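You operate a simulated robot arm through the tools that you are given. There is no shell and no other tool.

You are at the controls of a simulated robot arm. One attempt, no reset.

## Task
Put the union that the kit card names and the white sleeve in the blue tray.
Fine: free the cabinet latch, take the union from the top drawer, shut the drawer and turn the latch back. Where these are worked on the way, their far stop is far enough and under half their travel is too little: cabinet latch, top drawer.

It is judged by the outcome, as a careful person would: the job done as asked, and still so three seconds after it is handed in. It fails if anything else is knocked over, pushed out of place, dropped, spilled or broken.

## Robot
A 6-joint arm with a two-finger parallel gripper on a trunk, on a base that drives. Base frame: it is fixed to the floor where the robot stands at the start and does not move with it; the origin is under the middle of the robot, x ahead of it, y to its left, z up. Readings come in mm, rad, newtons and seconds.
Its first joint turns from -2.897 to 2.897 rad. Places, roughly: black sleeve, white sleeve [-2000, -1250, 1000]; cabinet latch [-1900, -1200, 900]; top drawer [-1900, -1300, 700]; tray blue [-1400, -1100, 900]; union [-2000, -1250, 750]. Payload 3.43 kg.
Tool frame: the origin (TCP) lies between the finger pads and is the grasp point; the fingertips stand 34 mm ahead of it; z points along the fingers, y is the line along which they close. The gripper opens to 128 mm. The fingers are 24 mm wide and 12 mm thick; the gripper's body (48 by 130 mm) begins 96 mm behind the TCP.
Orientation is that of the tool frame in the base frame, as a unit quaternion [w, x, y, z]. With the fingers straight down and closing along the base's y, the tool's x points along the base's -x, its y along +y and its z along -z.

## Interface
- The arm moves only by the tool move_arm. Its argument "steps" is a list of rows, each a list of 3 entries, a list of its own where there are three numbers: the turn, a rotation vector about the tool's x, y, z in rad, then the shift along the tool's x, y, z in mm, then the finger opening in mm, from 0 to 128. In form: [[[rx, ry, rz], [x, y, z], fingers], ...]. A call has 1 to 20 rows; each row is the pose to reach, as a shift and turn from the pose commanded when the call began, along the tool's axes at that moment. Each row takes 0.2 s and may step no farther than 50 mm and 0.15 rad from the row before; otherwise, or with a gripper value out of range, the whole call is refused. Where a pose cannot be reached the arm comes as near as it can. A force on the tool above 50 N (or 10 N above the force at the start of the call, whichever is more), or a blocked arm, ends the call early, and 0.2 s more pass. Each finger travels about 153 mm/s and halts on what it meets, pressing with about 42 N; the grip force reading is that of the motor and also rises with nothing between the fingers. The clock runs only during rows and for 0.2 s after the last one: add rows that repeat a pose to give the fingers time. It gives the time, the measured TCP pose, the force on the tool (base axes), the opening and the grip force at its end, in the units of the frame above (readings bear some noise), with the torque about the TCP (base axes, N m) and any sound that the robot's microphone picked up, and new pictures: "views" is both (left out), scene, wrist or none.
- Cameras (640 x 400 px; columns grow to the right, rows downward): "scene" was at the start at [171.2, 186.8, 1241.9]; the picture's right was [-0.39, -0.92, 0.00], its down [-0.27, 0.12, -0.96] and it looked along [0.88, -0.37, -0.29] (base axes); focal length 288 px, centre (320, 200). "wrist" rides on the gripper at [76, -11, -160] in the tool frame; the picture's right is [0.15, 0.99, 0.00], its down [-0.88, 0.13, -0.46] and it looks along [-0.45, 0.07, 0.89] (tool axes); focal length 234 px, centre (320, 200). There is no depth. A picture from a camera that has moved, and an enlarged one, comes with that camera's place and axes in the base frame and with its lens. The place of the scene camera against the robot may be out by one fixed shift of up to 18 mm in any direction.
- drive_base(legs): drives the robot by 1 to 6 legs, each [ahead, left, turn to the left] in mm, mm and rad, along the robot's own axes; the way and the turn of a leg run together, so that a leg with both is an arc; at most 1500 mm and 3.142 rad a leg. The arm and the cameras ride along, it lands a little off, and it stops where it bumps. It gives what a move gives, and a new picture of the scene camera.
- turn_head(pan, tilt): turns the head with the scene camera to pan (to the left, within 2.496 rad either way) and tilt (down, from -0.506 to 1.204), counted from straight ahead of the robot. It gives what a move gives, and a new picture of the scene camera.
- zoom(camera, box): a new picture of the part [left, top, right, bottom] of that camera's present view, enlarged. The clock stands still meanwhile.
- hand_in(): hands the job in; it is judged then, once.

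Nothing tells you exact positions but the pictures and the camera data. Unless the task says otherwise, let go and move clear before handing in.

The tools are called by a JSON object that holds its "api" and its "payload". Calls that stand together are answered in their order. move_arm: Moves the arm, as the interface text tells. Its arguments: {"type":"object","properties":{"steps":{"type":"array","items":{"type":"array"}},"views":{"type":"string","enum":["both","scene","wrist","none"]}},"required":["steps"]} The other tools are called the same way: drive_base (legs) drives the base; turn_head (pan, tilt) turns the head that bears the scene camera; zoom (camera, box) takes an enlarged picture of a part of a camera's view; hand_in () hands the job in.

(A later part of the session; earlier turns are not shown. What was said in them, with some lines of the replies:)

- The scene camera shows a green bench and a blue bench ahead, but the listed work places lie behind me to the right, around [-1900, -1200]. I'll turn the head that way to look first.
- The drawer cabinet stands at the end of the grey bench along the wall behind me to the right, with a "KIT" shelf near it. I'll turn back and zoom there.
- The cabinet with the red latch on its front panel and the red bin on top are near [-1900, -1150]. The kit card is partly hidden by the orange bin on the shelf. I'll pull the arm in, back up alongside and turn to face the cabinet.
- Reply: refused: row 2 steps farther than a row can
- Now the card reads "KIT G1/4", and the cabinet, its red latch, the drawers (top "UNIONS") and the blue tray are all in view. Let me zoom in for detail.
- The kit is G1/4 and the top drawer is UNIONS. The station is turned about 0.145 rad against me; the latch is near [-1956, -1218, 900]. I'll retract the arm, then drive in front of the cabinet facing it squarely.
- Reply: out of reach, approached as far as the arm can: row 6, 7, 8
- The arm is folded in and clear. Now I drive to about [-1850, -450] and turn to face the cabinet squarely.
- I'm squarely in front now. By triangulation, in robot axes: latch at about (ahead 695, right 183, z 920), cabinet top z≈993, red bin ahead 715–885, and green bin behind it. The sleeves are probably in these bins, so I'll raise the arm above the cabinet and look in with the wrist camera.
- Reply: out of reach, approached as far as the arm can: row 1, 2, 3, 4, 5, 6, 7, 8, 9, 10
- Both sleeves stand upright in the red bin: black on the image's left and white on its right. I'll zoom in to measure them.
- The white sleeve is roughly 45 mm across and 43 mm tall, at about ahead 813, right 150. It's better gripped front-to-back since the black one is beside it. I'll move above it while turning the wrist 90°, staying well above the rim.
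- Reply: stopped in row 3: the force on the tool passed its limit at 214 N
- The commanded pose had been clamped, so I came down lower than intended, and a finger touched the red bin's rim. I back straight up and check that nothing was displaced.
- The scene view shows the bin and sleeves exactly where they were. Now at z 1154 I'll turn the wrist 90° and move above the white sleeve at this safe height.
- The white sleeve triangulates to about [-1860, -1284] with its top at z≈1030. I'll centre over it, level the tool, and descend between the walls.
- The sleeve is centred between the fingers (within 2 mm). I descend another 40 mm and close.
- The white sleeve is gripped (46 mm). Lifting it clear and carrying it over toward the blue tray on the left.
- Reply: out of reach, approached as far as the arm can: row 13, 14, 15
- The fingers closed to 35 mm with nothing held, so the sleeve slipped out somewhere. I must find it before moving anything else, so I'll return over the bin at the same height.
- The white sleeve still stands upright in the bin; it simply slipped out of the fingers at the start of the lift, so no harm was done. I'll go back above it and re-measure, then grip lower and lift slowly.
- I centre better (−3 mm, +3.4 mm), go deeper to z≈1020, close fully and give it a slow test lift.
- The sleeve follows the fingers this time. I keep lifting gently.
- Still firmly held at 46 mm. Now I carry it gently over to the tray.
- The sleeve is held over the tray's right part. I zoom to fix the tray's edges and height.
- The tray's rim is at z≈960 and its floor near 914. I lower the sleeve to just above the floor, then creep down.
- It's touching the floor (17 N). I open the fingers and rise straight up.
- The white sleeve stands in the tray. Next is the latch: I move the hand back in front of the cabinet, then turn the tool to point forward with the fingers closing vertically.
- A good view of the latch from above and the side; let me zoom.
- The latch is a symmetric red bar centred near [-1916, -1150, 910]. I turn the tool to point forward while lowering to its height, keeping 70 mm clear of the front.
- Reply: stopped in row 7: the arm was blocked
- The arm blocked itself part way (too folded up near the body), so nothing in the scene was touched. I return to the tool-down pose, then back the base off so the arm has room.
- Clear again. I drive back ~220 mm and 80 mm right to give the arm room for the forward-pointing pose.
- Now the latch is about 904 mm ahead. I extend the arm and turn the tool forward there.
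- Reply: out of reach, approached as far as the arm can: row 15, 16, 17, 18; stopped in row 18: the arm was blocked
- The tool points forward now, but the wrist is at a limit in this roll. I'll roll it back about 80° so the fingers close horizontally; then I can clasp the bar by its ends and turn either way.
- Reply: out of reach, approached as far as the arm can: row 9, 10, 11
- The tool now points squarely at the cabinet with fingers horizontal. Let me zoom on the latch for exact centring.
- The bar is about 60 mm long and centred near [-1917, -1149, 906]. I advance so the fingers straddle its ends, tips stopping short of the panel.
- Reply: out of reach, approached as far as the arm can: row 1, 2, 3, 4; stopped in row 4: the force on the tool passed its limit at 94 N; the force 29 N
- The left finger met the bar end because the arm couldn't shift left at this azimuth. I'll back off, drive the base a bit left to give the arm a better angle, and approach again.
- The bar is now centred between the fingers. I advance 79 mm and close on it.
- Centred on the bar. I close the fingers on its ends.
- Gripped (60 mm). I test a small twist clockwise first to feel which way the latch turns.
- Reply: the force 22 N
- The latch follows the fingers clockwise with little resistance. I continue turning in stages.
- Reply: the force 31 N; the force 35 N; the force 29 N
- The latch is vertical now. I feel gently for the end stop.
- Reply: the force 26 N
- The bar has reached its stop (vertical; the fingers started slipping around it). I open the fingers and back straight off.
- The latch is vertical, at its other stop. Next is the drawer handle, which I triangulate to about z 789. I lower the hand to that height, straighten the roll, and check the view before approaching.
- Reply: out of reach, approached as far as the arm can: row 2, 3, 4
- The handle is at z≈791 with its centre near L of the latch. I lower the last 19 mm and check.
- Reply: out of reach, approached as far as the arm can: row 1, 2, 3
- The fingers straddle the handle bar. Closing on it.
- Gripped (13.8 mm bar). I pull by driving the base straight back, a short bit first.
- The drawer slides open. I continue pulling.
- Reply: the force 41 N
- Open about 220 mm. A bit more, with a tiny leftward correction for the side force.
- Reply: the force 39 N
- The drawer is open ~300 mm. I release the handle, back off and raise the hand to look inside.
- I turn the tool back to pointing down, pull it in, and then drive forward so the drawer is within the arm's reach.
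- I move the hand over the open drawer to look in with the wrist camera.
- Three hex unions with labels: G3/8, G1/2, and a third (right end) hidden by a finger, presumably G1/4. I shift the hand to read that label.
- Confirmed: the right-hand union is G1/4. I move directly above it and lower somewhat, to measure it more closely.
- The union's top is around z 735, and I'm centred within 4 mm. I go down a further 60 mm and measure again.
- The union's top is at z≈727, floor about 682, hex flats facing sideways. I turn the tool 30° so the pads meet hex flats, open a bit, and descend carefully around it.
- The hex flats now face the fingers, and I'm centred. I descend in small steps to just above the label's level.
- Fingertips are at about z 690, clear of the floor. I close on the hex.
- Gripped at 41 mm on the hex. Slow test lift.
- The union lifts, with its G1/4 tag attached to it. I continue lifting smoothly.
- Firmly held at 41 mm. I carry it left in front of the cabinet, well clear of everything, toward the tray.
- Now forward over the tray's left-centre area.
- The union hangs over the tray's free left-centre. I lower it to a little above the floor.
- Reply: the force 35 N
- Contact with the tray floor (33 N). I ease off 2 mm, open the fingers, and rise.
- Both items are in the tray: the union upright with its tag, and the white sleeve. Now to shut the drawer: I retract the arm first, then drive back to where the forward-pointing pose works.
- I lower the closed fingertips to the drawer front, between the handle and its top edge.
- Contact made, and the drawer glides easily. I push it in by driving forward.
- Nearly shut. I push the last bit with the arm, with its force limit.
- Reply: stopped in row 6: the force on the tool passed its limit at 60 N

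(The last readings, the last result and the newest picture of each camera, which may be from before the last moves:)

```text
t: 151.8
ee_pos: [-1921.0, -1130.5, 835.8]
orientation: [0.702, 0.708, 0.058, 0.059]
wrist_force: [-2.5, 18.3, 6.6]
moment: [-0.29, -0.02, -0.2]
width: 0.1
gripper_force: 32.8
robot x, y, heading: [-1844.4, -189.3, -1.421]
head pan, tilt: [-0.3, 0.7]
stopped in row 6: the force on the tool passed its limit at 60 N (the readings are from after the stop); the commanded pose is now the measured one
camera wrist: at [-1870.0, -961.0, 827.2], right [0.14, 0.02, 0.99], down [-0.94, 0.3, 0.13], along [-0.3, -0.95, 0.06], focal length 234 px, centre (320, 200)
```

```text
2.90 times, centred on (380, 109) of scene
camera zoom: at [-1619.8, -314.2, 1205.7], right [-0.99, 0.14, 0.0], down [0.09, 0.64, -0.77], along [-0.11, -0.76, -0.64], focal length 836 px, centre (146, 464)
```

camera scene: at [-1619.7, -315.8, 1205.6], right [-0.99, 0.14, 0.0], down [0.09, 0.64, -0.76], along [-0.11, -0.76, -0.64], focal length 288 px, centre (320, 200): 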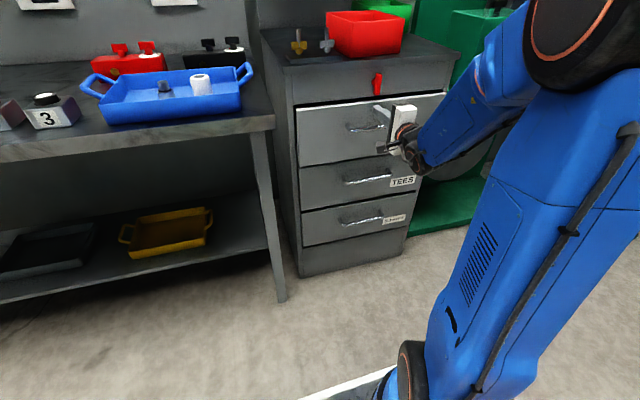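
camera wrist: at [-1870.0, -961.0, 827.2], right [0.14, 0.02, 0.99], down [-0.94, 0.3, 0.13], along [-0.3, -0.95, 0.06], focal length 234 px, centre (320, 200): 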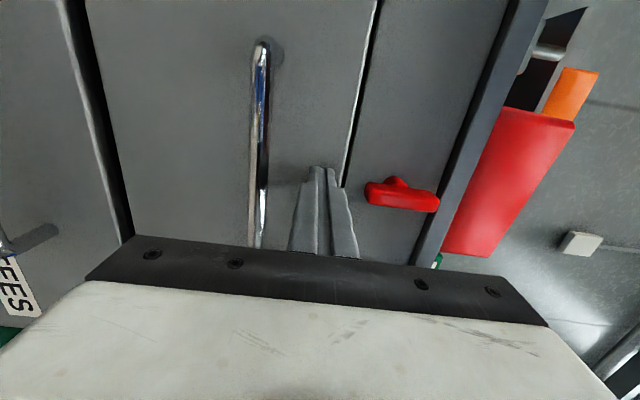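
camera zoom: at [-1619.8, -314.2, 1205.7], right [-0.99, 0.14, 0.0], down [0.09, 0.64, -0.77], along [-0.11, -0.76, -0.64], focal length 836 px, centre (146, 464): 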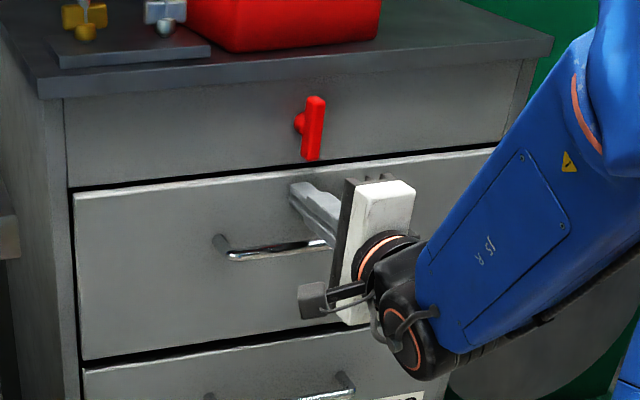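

The drawer is shut (it met its stop at 60 N). Now I back off and raise to the latch with the fingers open vertically.

{"api": "move_arm", "payload": {"steps": [[[0, 0, 0], [0, 0, -20], 0], [[0, 0, 0], [0, 0, -50], 20], [[0, 0, 0], [0, 0, -75], 50], [[0, 0, 0], [0, 5, -95], 80], [[0, 0, 0], [0, 40, -95], 92], [[0, 0, 0], [0, 70, -95], 92], [[0, 0, 0], [0, 70, -95], 92]], "views": "none"}}

{"api": "drive_base", "payload": {"legs": [[30, 0, 0]]}}

{"api": "move_arm", "payload": {"steps": [[[0, 0, 0], [0, 0, 0], 92]], "views": "wrist"}}

{"api": "zoom", "payload": {"camera": "wrist", "box": [220, 60, 420, 220]}}

{"api": "zoom", "payload": {"camera": "scene", "box": [270, 40, 490, 178]}}

```text
t: 153.4
ee_pos: [-1934.4, -1039.9, 906.6]
orientation: [0.701, 0.709, 0.058, 0.059]
wrist_force: [-0.4, -0.2, 0.0]
moment: [-0.02, 0.03, 0.01]
width: 92.1
gripper_force: 0.1
robot x, y, heading: [-1843.8, -191.7, -1.415]
head pan, tilt: [-0.3, 0.7]
```

```text
t: 154.2
ee_pos: [-1930.0, -1067.8, 907.3]
orientation: [0.701, 0.709, 0.058, 0.059]
wrist_force: [0.2, 0.2, 0.7]
moment: [0.03, 0.0, -0.02]
width: 92.1
gripper_force: 0.1
robot x, y, heading: [-1839.8, -217.0, -1.411]
head pan, tilt: [-0.3, 0.7]
camera scene: at [-1615.2, -345.0, 1205.6], right [-0.99, 0.14, 0.0], down [0.09, 0.64, -0.76], along [-0.11, -0.76, -0.64], focal length 288 px, centre (320, 200)
```

scene: 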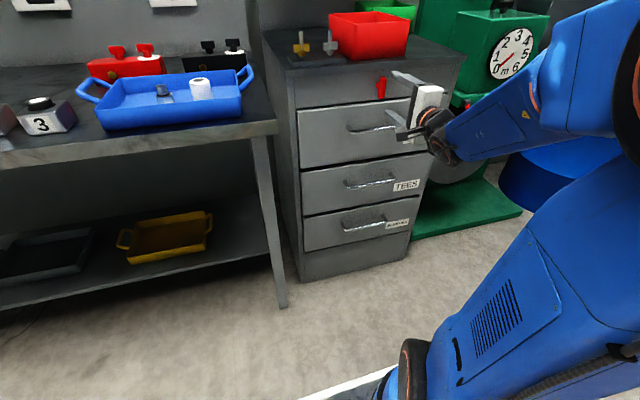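

```text
t: 154.6
ee_pos: [-1931.1, -1069.4, 907.4]
orientation: [0.701, 0.709, 0.058, 0.059]
wrist_force: [-0.1, -0.4, -0.4]
moment: [0.0, 0.01, -0.01]
width: 92.0
gripper_force: 0.1
robot x, y, heading: [-1835.2, -217.3, -1.417]
head pan, tilt: [-0.3, 0.7]
camera wrist: at [-1881.4, -899.2, 899.5], right [0.15, 0.01, 0.99], down [-0.94, 0.3, 0.13], along [-0.3, -0.95, 0.06], focal length 234 px, centre (320, 200)
```

wrist: 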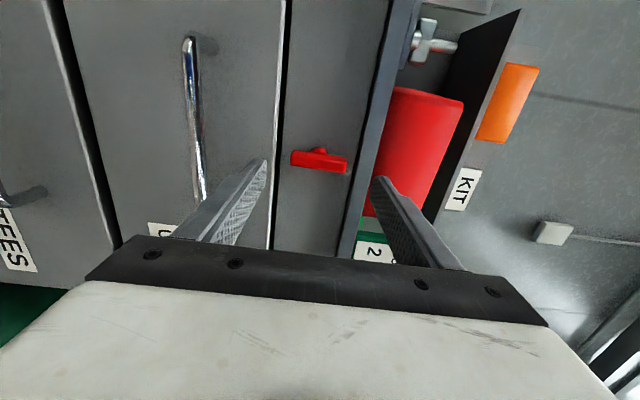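

```text
2.50 times, centred on (320, 140) of wrist
camera zoom: at [-1881.4, -899.2, 899.5], right [0.15, 0.01, 0.99], down [-0.94, 0.3, 0.13], along [-0.3, -0.95, 0.06], focal length 585 px, centre (320, 350)
```

zoom: 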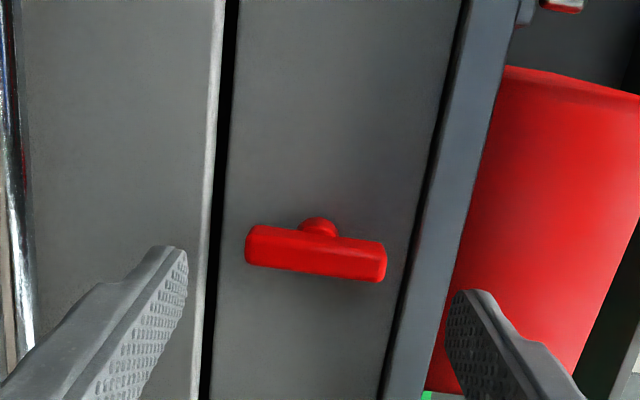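

```text
2.90 times, centred on (380, 109) of scene
camera zoom: at [-1615.2, -345.0, 1205.6], right [-0.99, 0.14, 0.0], down [0.09, 0.64, -0.76], along [-0.11, -0.76, -0.64], focal length 836 px, centre (146, 464)
```

zoom: 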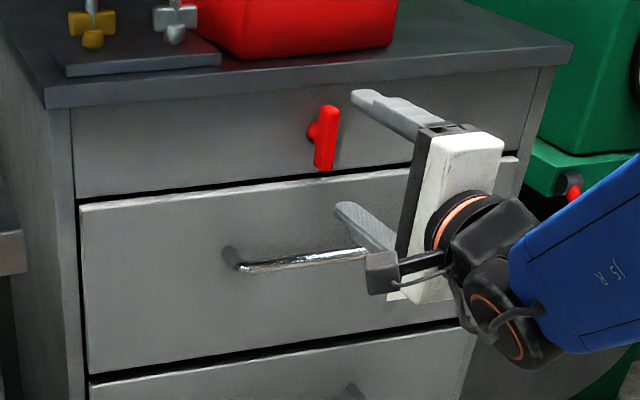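

The latch bar is vertical and centred ahead. I narrow the opening a bit, advance and close on its ends.

{"api": "move_arm", "payload": {"steps": [[[0, 0, 0], [1.5, 0, 15], 82], [[0, 0, 0], [1.5, 0, 35], 80], [[0, 0, 0], [1.5, 0, 52], 80], [[0, 0, 0], [1.5, 0, 64], 80], [[0, 0, 0], [1.5, 0, 64], 80]], "views": "wrist"}}

{"api": "zoom", "payload": {"camera": "wrist", "box": [240, 110, 400, 230]}}

```text
t: 155.8
ee_pos: [-1918.8, -1132.5, 906.5]
orientation: [0.7, 0.71, 0.058, 0.058]
wrist_force: [-0.8, 10.1, 0.0]
moment: [0.55, 0.01, -0.11]
width: 80.4
gripper_force: 0.3
robot x, y, heading: [-1837.8, -214.6, -1.421]
head pan, tilt: [-0.3, 0.7]
camera wrist: at [-1869.3, -961.6, 898.7], right [0.14, 0.01, 0.99], down [-0.94, 0.3, 0.13], along [-0.3, -0.95, 0.06], focal length 234 px, centre (320, 200)
```

wrist: 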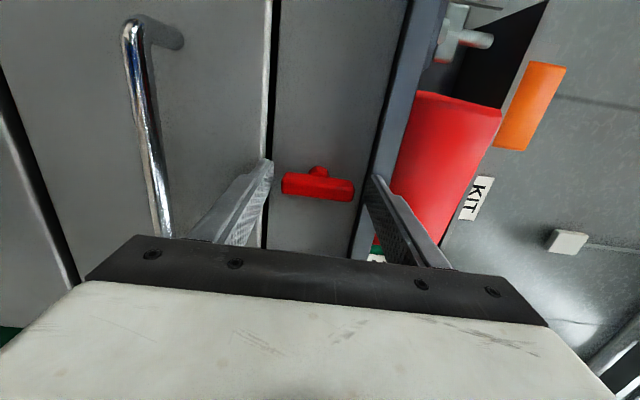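

```text
3.33 times, centred on (320, 170) of wrist
camera zoom: at [-1869.3, -961.6, 898.7], right [0.14, 0.01, 0.99], down [-0.94, 0.3, 0.13], along [-0.3, -0.95, 0.06], focal length 781 px, centre (320, 300)
```

zoom: 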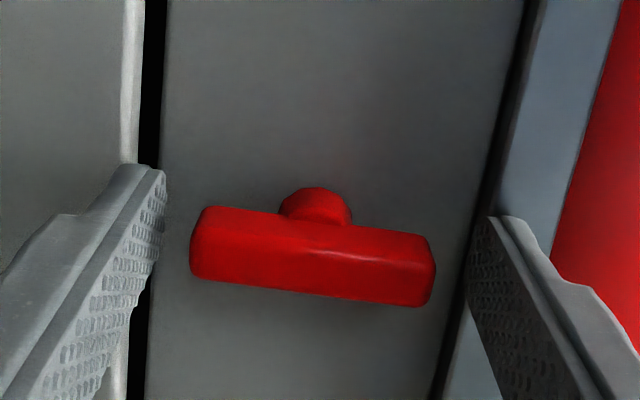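

The lower tip lightly touches the drawer's face, so I back off 3 mm and close.

{"api": "move_arm", "payload": {"steps": [[[0, 0, 0], [0, 0, -3], 80], [[0, 0, 0], [0, 0, -3], 68], [[0, 0, 0], [0, 0, -2], 50], [[0, 0, 0], [0, 0, -1], 50], [[0, 0, 0], [0, 0, -1], 50]], "views": "wrist"}}

{"api": "zoom", "payload": {"camera": "wrist", "box": [240, 110, 400, 230]}}

```text
t: 157.0
ee_pos: [-1917.7, -1129.3, 906.1]
orientation: [0.7, 0.709, 0.059, 0.059]
wrist_force: [0.3, 35.6, -19.0]
moment: [-0.28, -0.07, -0.01]
width: 60.2
gripper_force: 45.4
robot x, y, heading: [-1834.9, -222.0, -1.418]
head pan, tilt: [-0.3, 0.7]
camera wrist: at [-1869.8, -959.9, 897.8], right [0.14, 0.01, 0.99], down [-0.94, 0.3, 0.13], along [-0.3, -0.95, 0.05], focal length 234 px, centre (320, 200)
```

wrist: 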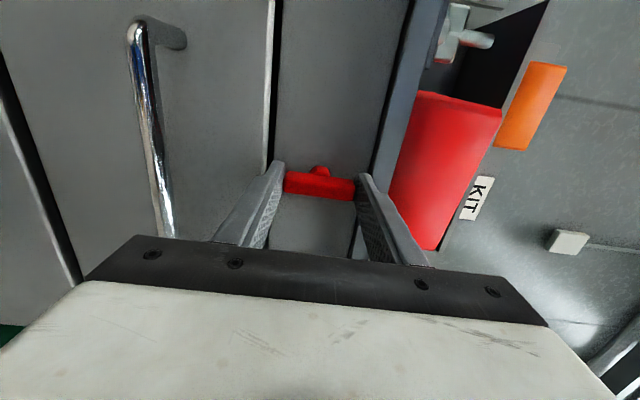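

```text
3.33 times, centred on (320, 170) of wrist
camera zoom: at [-1869.8, -959.9, 897.8], right [0.14, 0.01, 0.99], down [-0.94, 0.3, 0.13], along [-0.3, -0.95, 0.05], focal length 781 px, centre (320, 300)
```

zoom: 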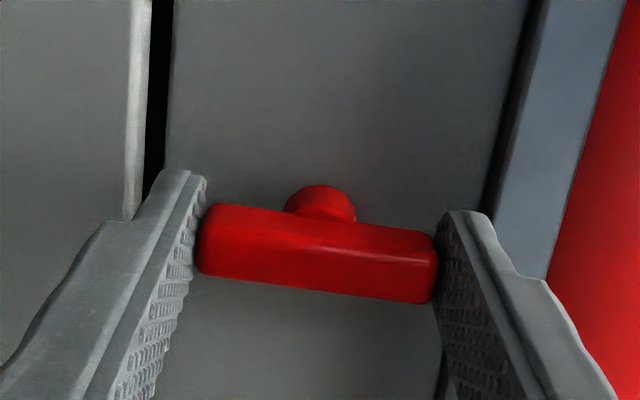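

{"api": "move_arm", "payload": {"steps": [[[0, 0, -0.03], [0, -1, -1.5], 50], [[0, 0, -0.06], [0, -1, -1.5], 50], [[0, 0, -0.1], [0, -1, -1.5], 50]], "views": "none"}}

```text
t: 157.8
ee_pos: [-1919.0, -1130.2, 905.4]
orientation: [0.703, 0.705, 0.094, 0.024]
wrist_force: [5.2, 1.7, -18.5]
moment: [-0.09, -0.01, -0.62]
width: 59.8
gripper_force: 44.6
robot x, y, heading: [-1838.2, -219.2, -1.415]
head pan, tilt: [-0.3, 0.7]
```

Turning back counter-clockwise works. I continue in stages.

{"api": "move_arm", "payload": {"steps": [[[0, 0, -0.1], [0, -0.5, 0], 50], [[0, 0, -0.2], [0, -0.5, 0], 50], [[0, 0, -0.3], [0, -0.5, 0], 50], [[0, 0, -0.4], [0, -0.5, 0], 50], [[0, 0, -0.5], [0, -0.5, 0], 50]], "views": "none"}}

{"api": "zoom", "payload": {"camera": "wrist", "box": [240, 110, 400, 230]}}

```text
t: 159.0
ee_pos: [-1919.3, -1131.0, 903.0]
orientation: [0.685, 0.661, 0.266, -0.152]
wrist_force: [0.4, 7.3, -22.7]
moment: [2.03, 0.25, -0.92]
width: 60.0
gripper_force: 44.7
robot x, y, heading: [-1838.9, -218.5, -1.417]
head pan, tilt: [-0.3, 0.7]
```

```text
3.33 times, centred on (320, 170) of wrist
camera zoom: at [-1889.7, -962.6, 855.5], right [0.67, 0.1, 0.73], down [-0.72, 0.33, 0.61], along [-0.18, -0.94, 0.3], focal length 781 px, centre (320, 300)
```

zoom: 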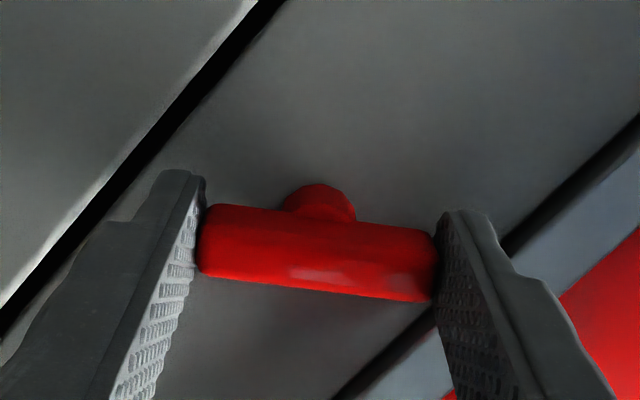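

{"api": "move_arm", "payload": {"steps": [[[0, 0, -0.1], [0, 0, 0], 50], [[0, 0, -0.2], [0, 0, 0], 50], [[0, 0, -0.3], [0, 0, 0], 50], [[0, 0, -0.4], [0, 0, 0], 50], [[0, 0, -0.5], [0, 0, 0], 50]], "views": "none"}}

{"api": "zoom", "payload": {"camera": "wrist", "box": [240, 110, 400, 230]}}

```text
t: 160.2
ee_pos: [-1919.9, -1130.1, 902.9]
orientation: [0.627, 0.575, 0.42, -0.317]
wrist_force: [-23.4, 0.1, -29.7]
moment: [1.83, 0.2, -1.42]
width: 60.0
gripper_force: 45.2
robot x, y, heading: [-1836.9, -216.9, -1.413]
head pan, tilt: [-0.3, 0.7]
```

```text
3.33 times, centred on (320, 170) of wrist
camera zoom: at [-1921.8, -967.6, 834.3], right [0.94, 0.15, 0.32], down [-0.35, 0.39, 0.85], along [0.0, -0.91, 0.42], focal length 781 px, centre (320, 300)
```

zoom: 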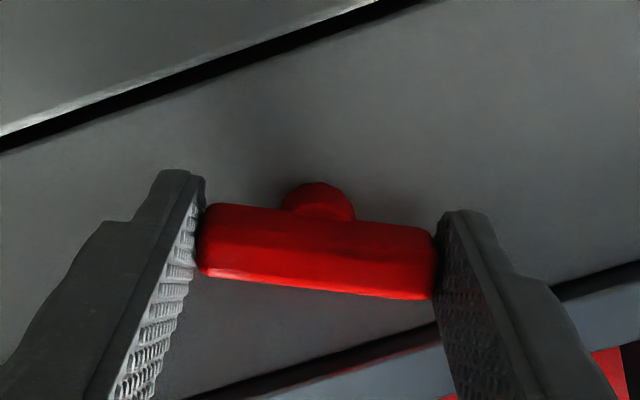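

{"api": "move_arm", "payload": {"steps": [[[0, 0, -0.05], [0.7, -1.5, 0], 50], [[0, 0, -0.15], [0.7, -1.5, 0], 50], [[0, 0, -0.25], [0.7, -1.5, 0], 50], [[0, 0, -0.35], [0.7, -1.5, 0], 50], [[0, 0, -0.42], [0.7, -1.5, 0], 50]], "views": "none"}}

{"api": "zoom", "payload": {"camera": "wrist", "box": [240, 110, 400, 230]}}

```text
t: 161.4
ee_pos: [-1921.8, -1130.8, 903.1]
orientation: [0.547, 0.473, 0.53, -0.442]
wrist_force: [-32.9, -8.2, -13.8]
moment: [1.07, 0.12, -2.11]
width: 60.5
gripper_force: 45.1
robot x, y, heading: [-1839.0, -219.1, -1.417]
head pan, tilt: [-0.3, 0.7]
```

```text
3.33 times, centred on (320, 170) of wrist
camera zoom: at [-1954.1, -973.1, 830.1], right [0.98, 0.16, -0.09], down [0.01, 0.45, 0.89], along [0.19, -0.88, 0.44], focal length 781 px, centre (320, 300)
```

zoom: 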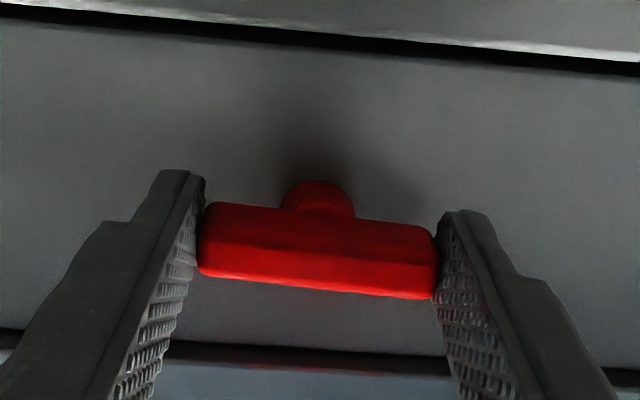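

Almost horizontal. The last few degrees to the stop:

{"api": "move_arm", "payload": {"steps": [[[0, 0, -0.03], [0, -1.5, 0], 50], [[0, 0, -0.07], [0, -2, 0], 50], [[0, 0, -0.11], [0, -2, 0], 50], [[0, 0, -0.14], [0, -2, 0], 50]], "views": "none"}}

{"api": "zoom", "payload": {"camera": "wrist", "box": [240, 110, 400, 230]}}

```text
t: 162.4
ee_pos: [-1921.7, -1130.9, 904.4]
orientation: [0.517, 0.434, 0.562, -0.478]
wrist_force: [-7.3, -4.0, -0.5]
moment: [0.22, -1.48, -0.94]
width: 61.1
gripper_force: 44.7
robot x, y, heading: [-1838.8, -217.7, -1.411]
head pan, tilt: [-0.3, 0.7]
```

```text
3.33 times, centred on (320, 170) of wrist
camera zoom: at [-1965.3, -975.1, 832.4], right [0.96, 0.16, -0.23], down [0.13, 0.48, 0.87], along [0.25, -0.86, 0.43], focal length 781 px, centre (320, 300)
```

zoom: 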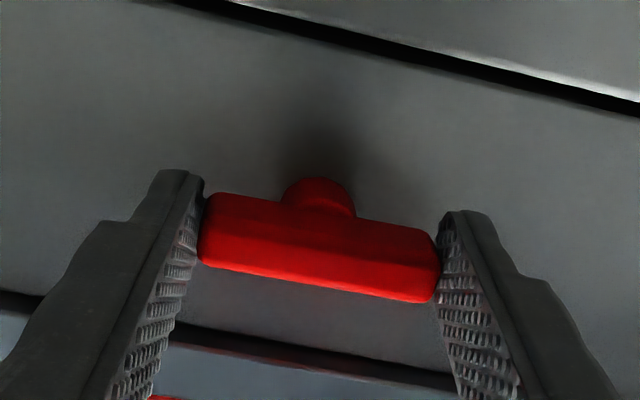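

The latch is back at its stop (torque 1.5 Nm). I release and back straight off.

{"api": "move_arm", "payload": {"steps": [[[0, 0, 0.05], [0, 0, 0], 50], [[0, 0, 0.05], [0, 0, 0], 65], [[0, 0, 0.05], [0, 0, 0], 84], [[0, 0, 0.05], [0, 0, 0], 84], [[0, 0, 0.05], [0, 0, -30], 84], [[0, 0, 0.05], [0, 0, -70], 84], [[0, 0, 0.05], [0, 0, -110], 84], [[0, 0, 0.05], [0, 0, -110], 84]], "views": "both"}}

{"api": "zoom", "payload": {"camera": "wrist", "box": [240, 70, 400, 190]}}

{"api": "zoom", "payload": {"camera": "scene", "box": [270, 20, 490, 158]}}

```text
t: 164.2
ee_pos: [-1941.8, -1020.8, 904.7]
orientation: [0.529, 0.449, 0.552, -0.463]
wrist_force: [-0.8, -0.1, -0.1]
moment: [-0.01, 0.01, -0.03]
width: 83.8
gripper_force: 0.1
robot x, y, heading: [-1840.9, -222.2, -1.416]
head pan, tilt: [-0.3, 0.7]
camera scene: at [-1615.2, -345.1, 1205.6], right [-0.99, 0.14, 0.0], down [0.09, 0.64, -0.76], along [-0.11, -0.76, -0.64], focal length 288 px, centre (320, 200)
camera wrist: at [-1981.8, -864.4, 832.8], right [0.97, 0.16, -0.18], down [0.09, 0.47, 0.88], along [0.23, -0.87, 0.44], focal length 234 px, centre (320, 200)
```

scene: 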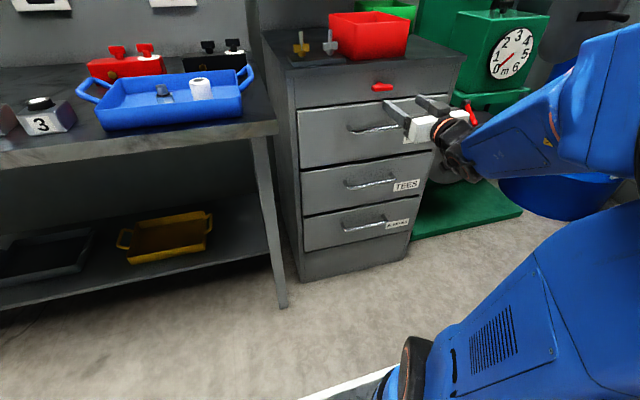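
wrist: 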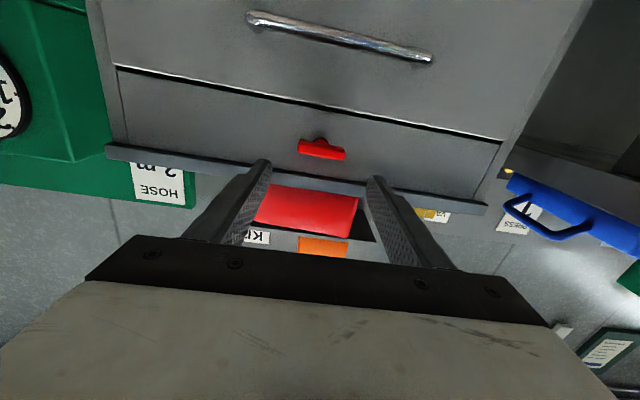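

```text
3.33 times, centred on (320, 130) of wrist
camera zoom: at [-1981.8, -864.4, 832.8], right [0.97, 0.16, -0.18], down [0.09, 0.47, 0.88], along [0.23, -0.87, 0.44], focal length 781 px, centre (320, 433)
```

zoom: 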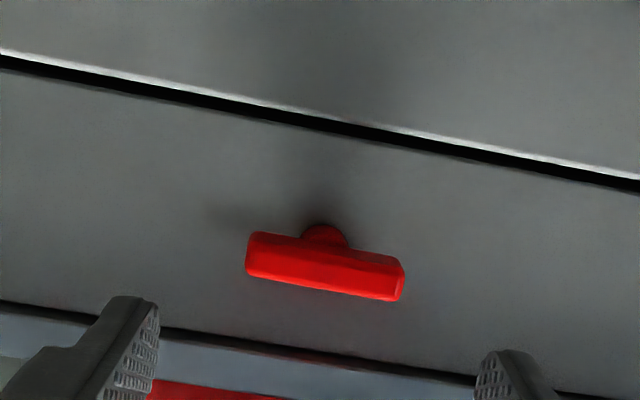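

```text
2.90 times, centred on (380, 89) of scene
camera zoom: at [-1615.2, -345.1, 1205.6], right [-0.99, 0.14, 0.0], down [0.09, 0.64, -0.76], along [-0.11, -0.76, -0.64], focal length 836 px, centre (146, 522)
```

zoom: 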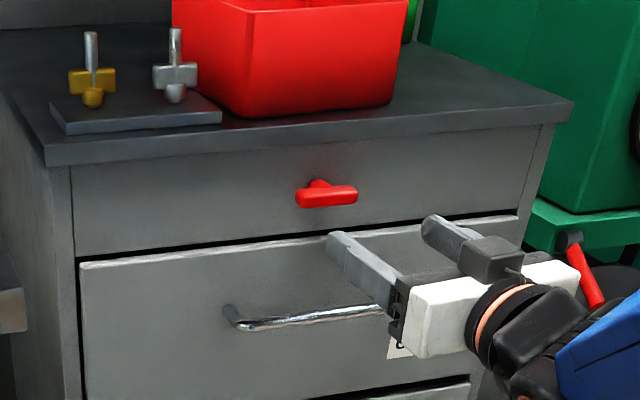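

The latch is horizontal again and the drawer is flush. I back the robot off a little and take a final look at everything.

{"api": "drive_base", "payload": {"legs": [[-200, 0, 0]]}}

{"api": "turn_head", "payload": {"pan": -0.1, "tilt": 0.4}}

{"api": "zoom", "payload": {"camera": "scene", "box": [130, 100, 350, 238]}}

{"api": "zoom", "payload": {"camera": "scene", "box": [290, 100, 510, 318]}}

```text
t: 165.8
ee_pos: [-1968.7, -825.8, 906.4]
orientation: [0.528, 0.448, 0.552, -0.464]
wrist_force: [0.4, -0.1, 0.1]
moment: [-0.04, -0.01, -0.01]
width: 83.7
gripper_force: 0.1
robot x, y, heading: [-1869.4, -24.6, -1.409]
head pan, tilt: [-0.3, 0.7]
camera scene: at [-1645.5, -149.2, 1205.6], right [-0.99, 0.14, 0.0], down [0.09, 0.64, -0.76], along [-0.11, -0.76, -0.64], focal length 288 px, centre (320, 200)
```

scene: 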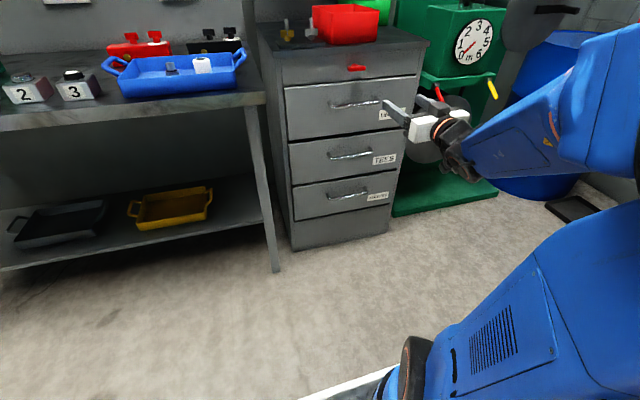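

```text
t: 166.6
ee_pos: [-1970.7, -825.3, 905.8]
orientation: [0.528, 0.448, 0.553, -0.464]
wrist_force: [-0.7, 0.0, 0.2]
moment: [-0.01, 0.02, -0.02]
width: 84.0
gripper_force: 0.0
robot x, y, heading: [-1868.9, -22.2, -1.412]
head pan, tilt: [-0.099, 0.4]
camera scene: at [-1628.0, -157.6, 1232.4], right [-1.0, -0.06, 0.0], down [-0.02, 0.39, -0.92], along [0.05, -0.92, -0.39], focal length 288 px, centre (320, 200)
```

scene: 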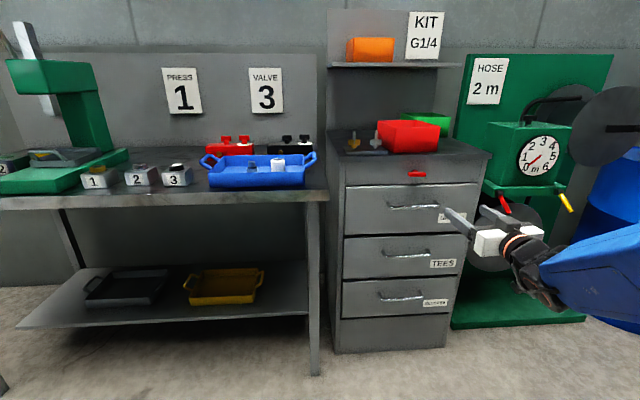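

```text
2.90 times, centred on (240, 169) of scene
camera zoom: at [-1628.0, -157.6, 1232.4], right [-1.0, -0.06, 0.0], down [-0.02, 0.39, -0.92], along [0.05, -0.92, -0.39], focal length 836 px, centre (552, 290)
```

zoom: 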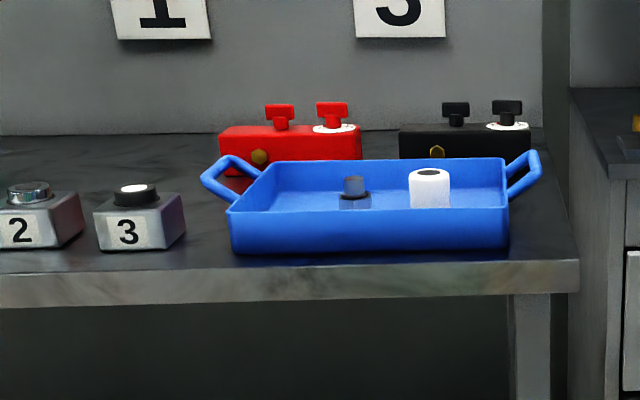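

```text
1.83 times, centred on (400, 209) of scene
camera zoom: at [-1628.0, -157.6, 1232.4], right [-1.0, -0.06, 0.0], down [-0.02, 0.39, -0.92], along [0.05, -0.92, -0.39], focal length 529 px, centre (173, 184)
```

zoom: 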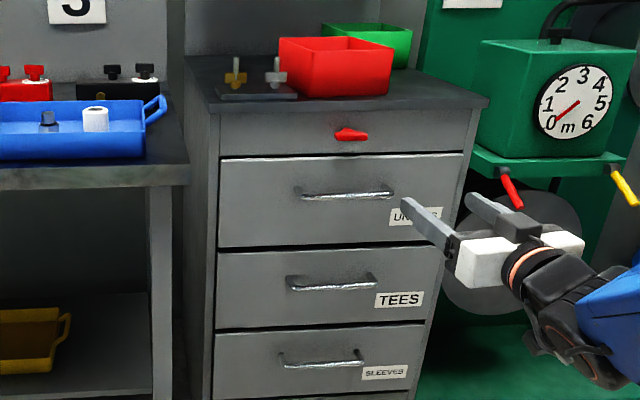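

The blue tray holds the G1/4 union and the white sleeve, both standing. The drawer is shut, the latch is back to horizontal, the other things look undisturbed, and the arm is clear. I hand in.

{"api": "hand_in", "payload": {}}

```text
The job is handed in.
```

The G1/4 union named on the kit card and the white sleeve are both standing in the blue tray, and the job is handed in. The drawer is shut and the latch is turned back to where it started.

- **Union:** I turned the latch a quarter turn to its stop and pulled the top drawer about 300 mm. The union lifted out with its G1/4 tag attached, so the tag is in the tray too. Pushing the drawer shut, I met its stop at 60 N.
- **White sleeve:** It slipped out of the fingers during my first lift and stayed upright in the red bin. I gripped it lower and it held on the second try. The black sleeve is still in the bin.
- **Contacts along the way:**
  - A finger came down on the red bin's rim early on, with a peak force of 214 N. The bin and sleeves looked unmoved in the pictures afterwards.
  - A finger also pushed the end of the latch bar at up to 94 N on a misaligned approach, before I gripped it properly.

In the last pictures nothing else looked moved, and the arm was clear of the cabinet and bench.
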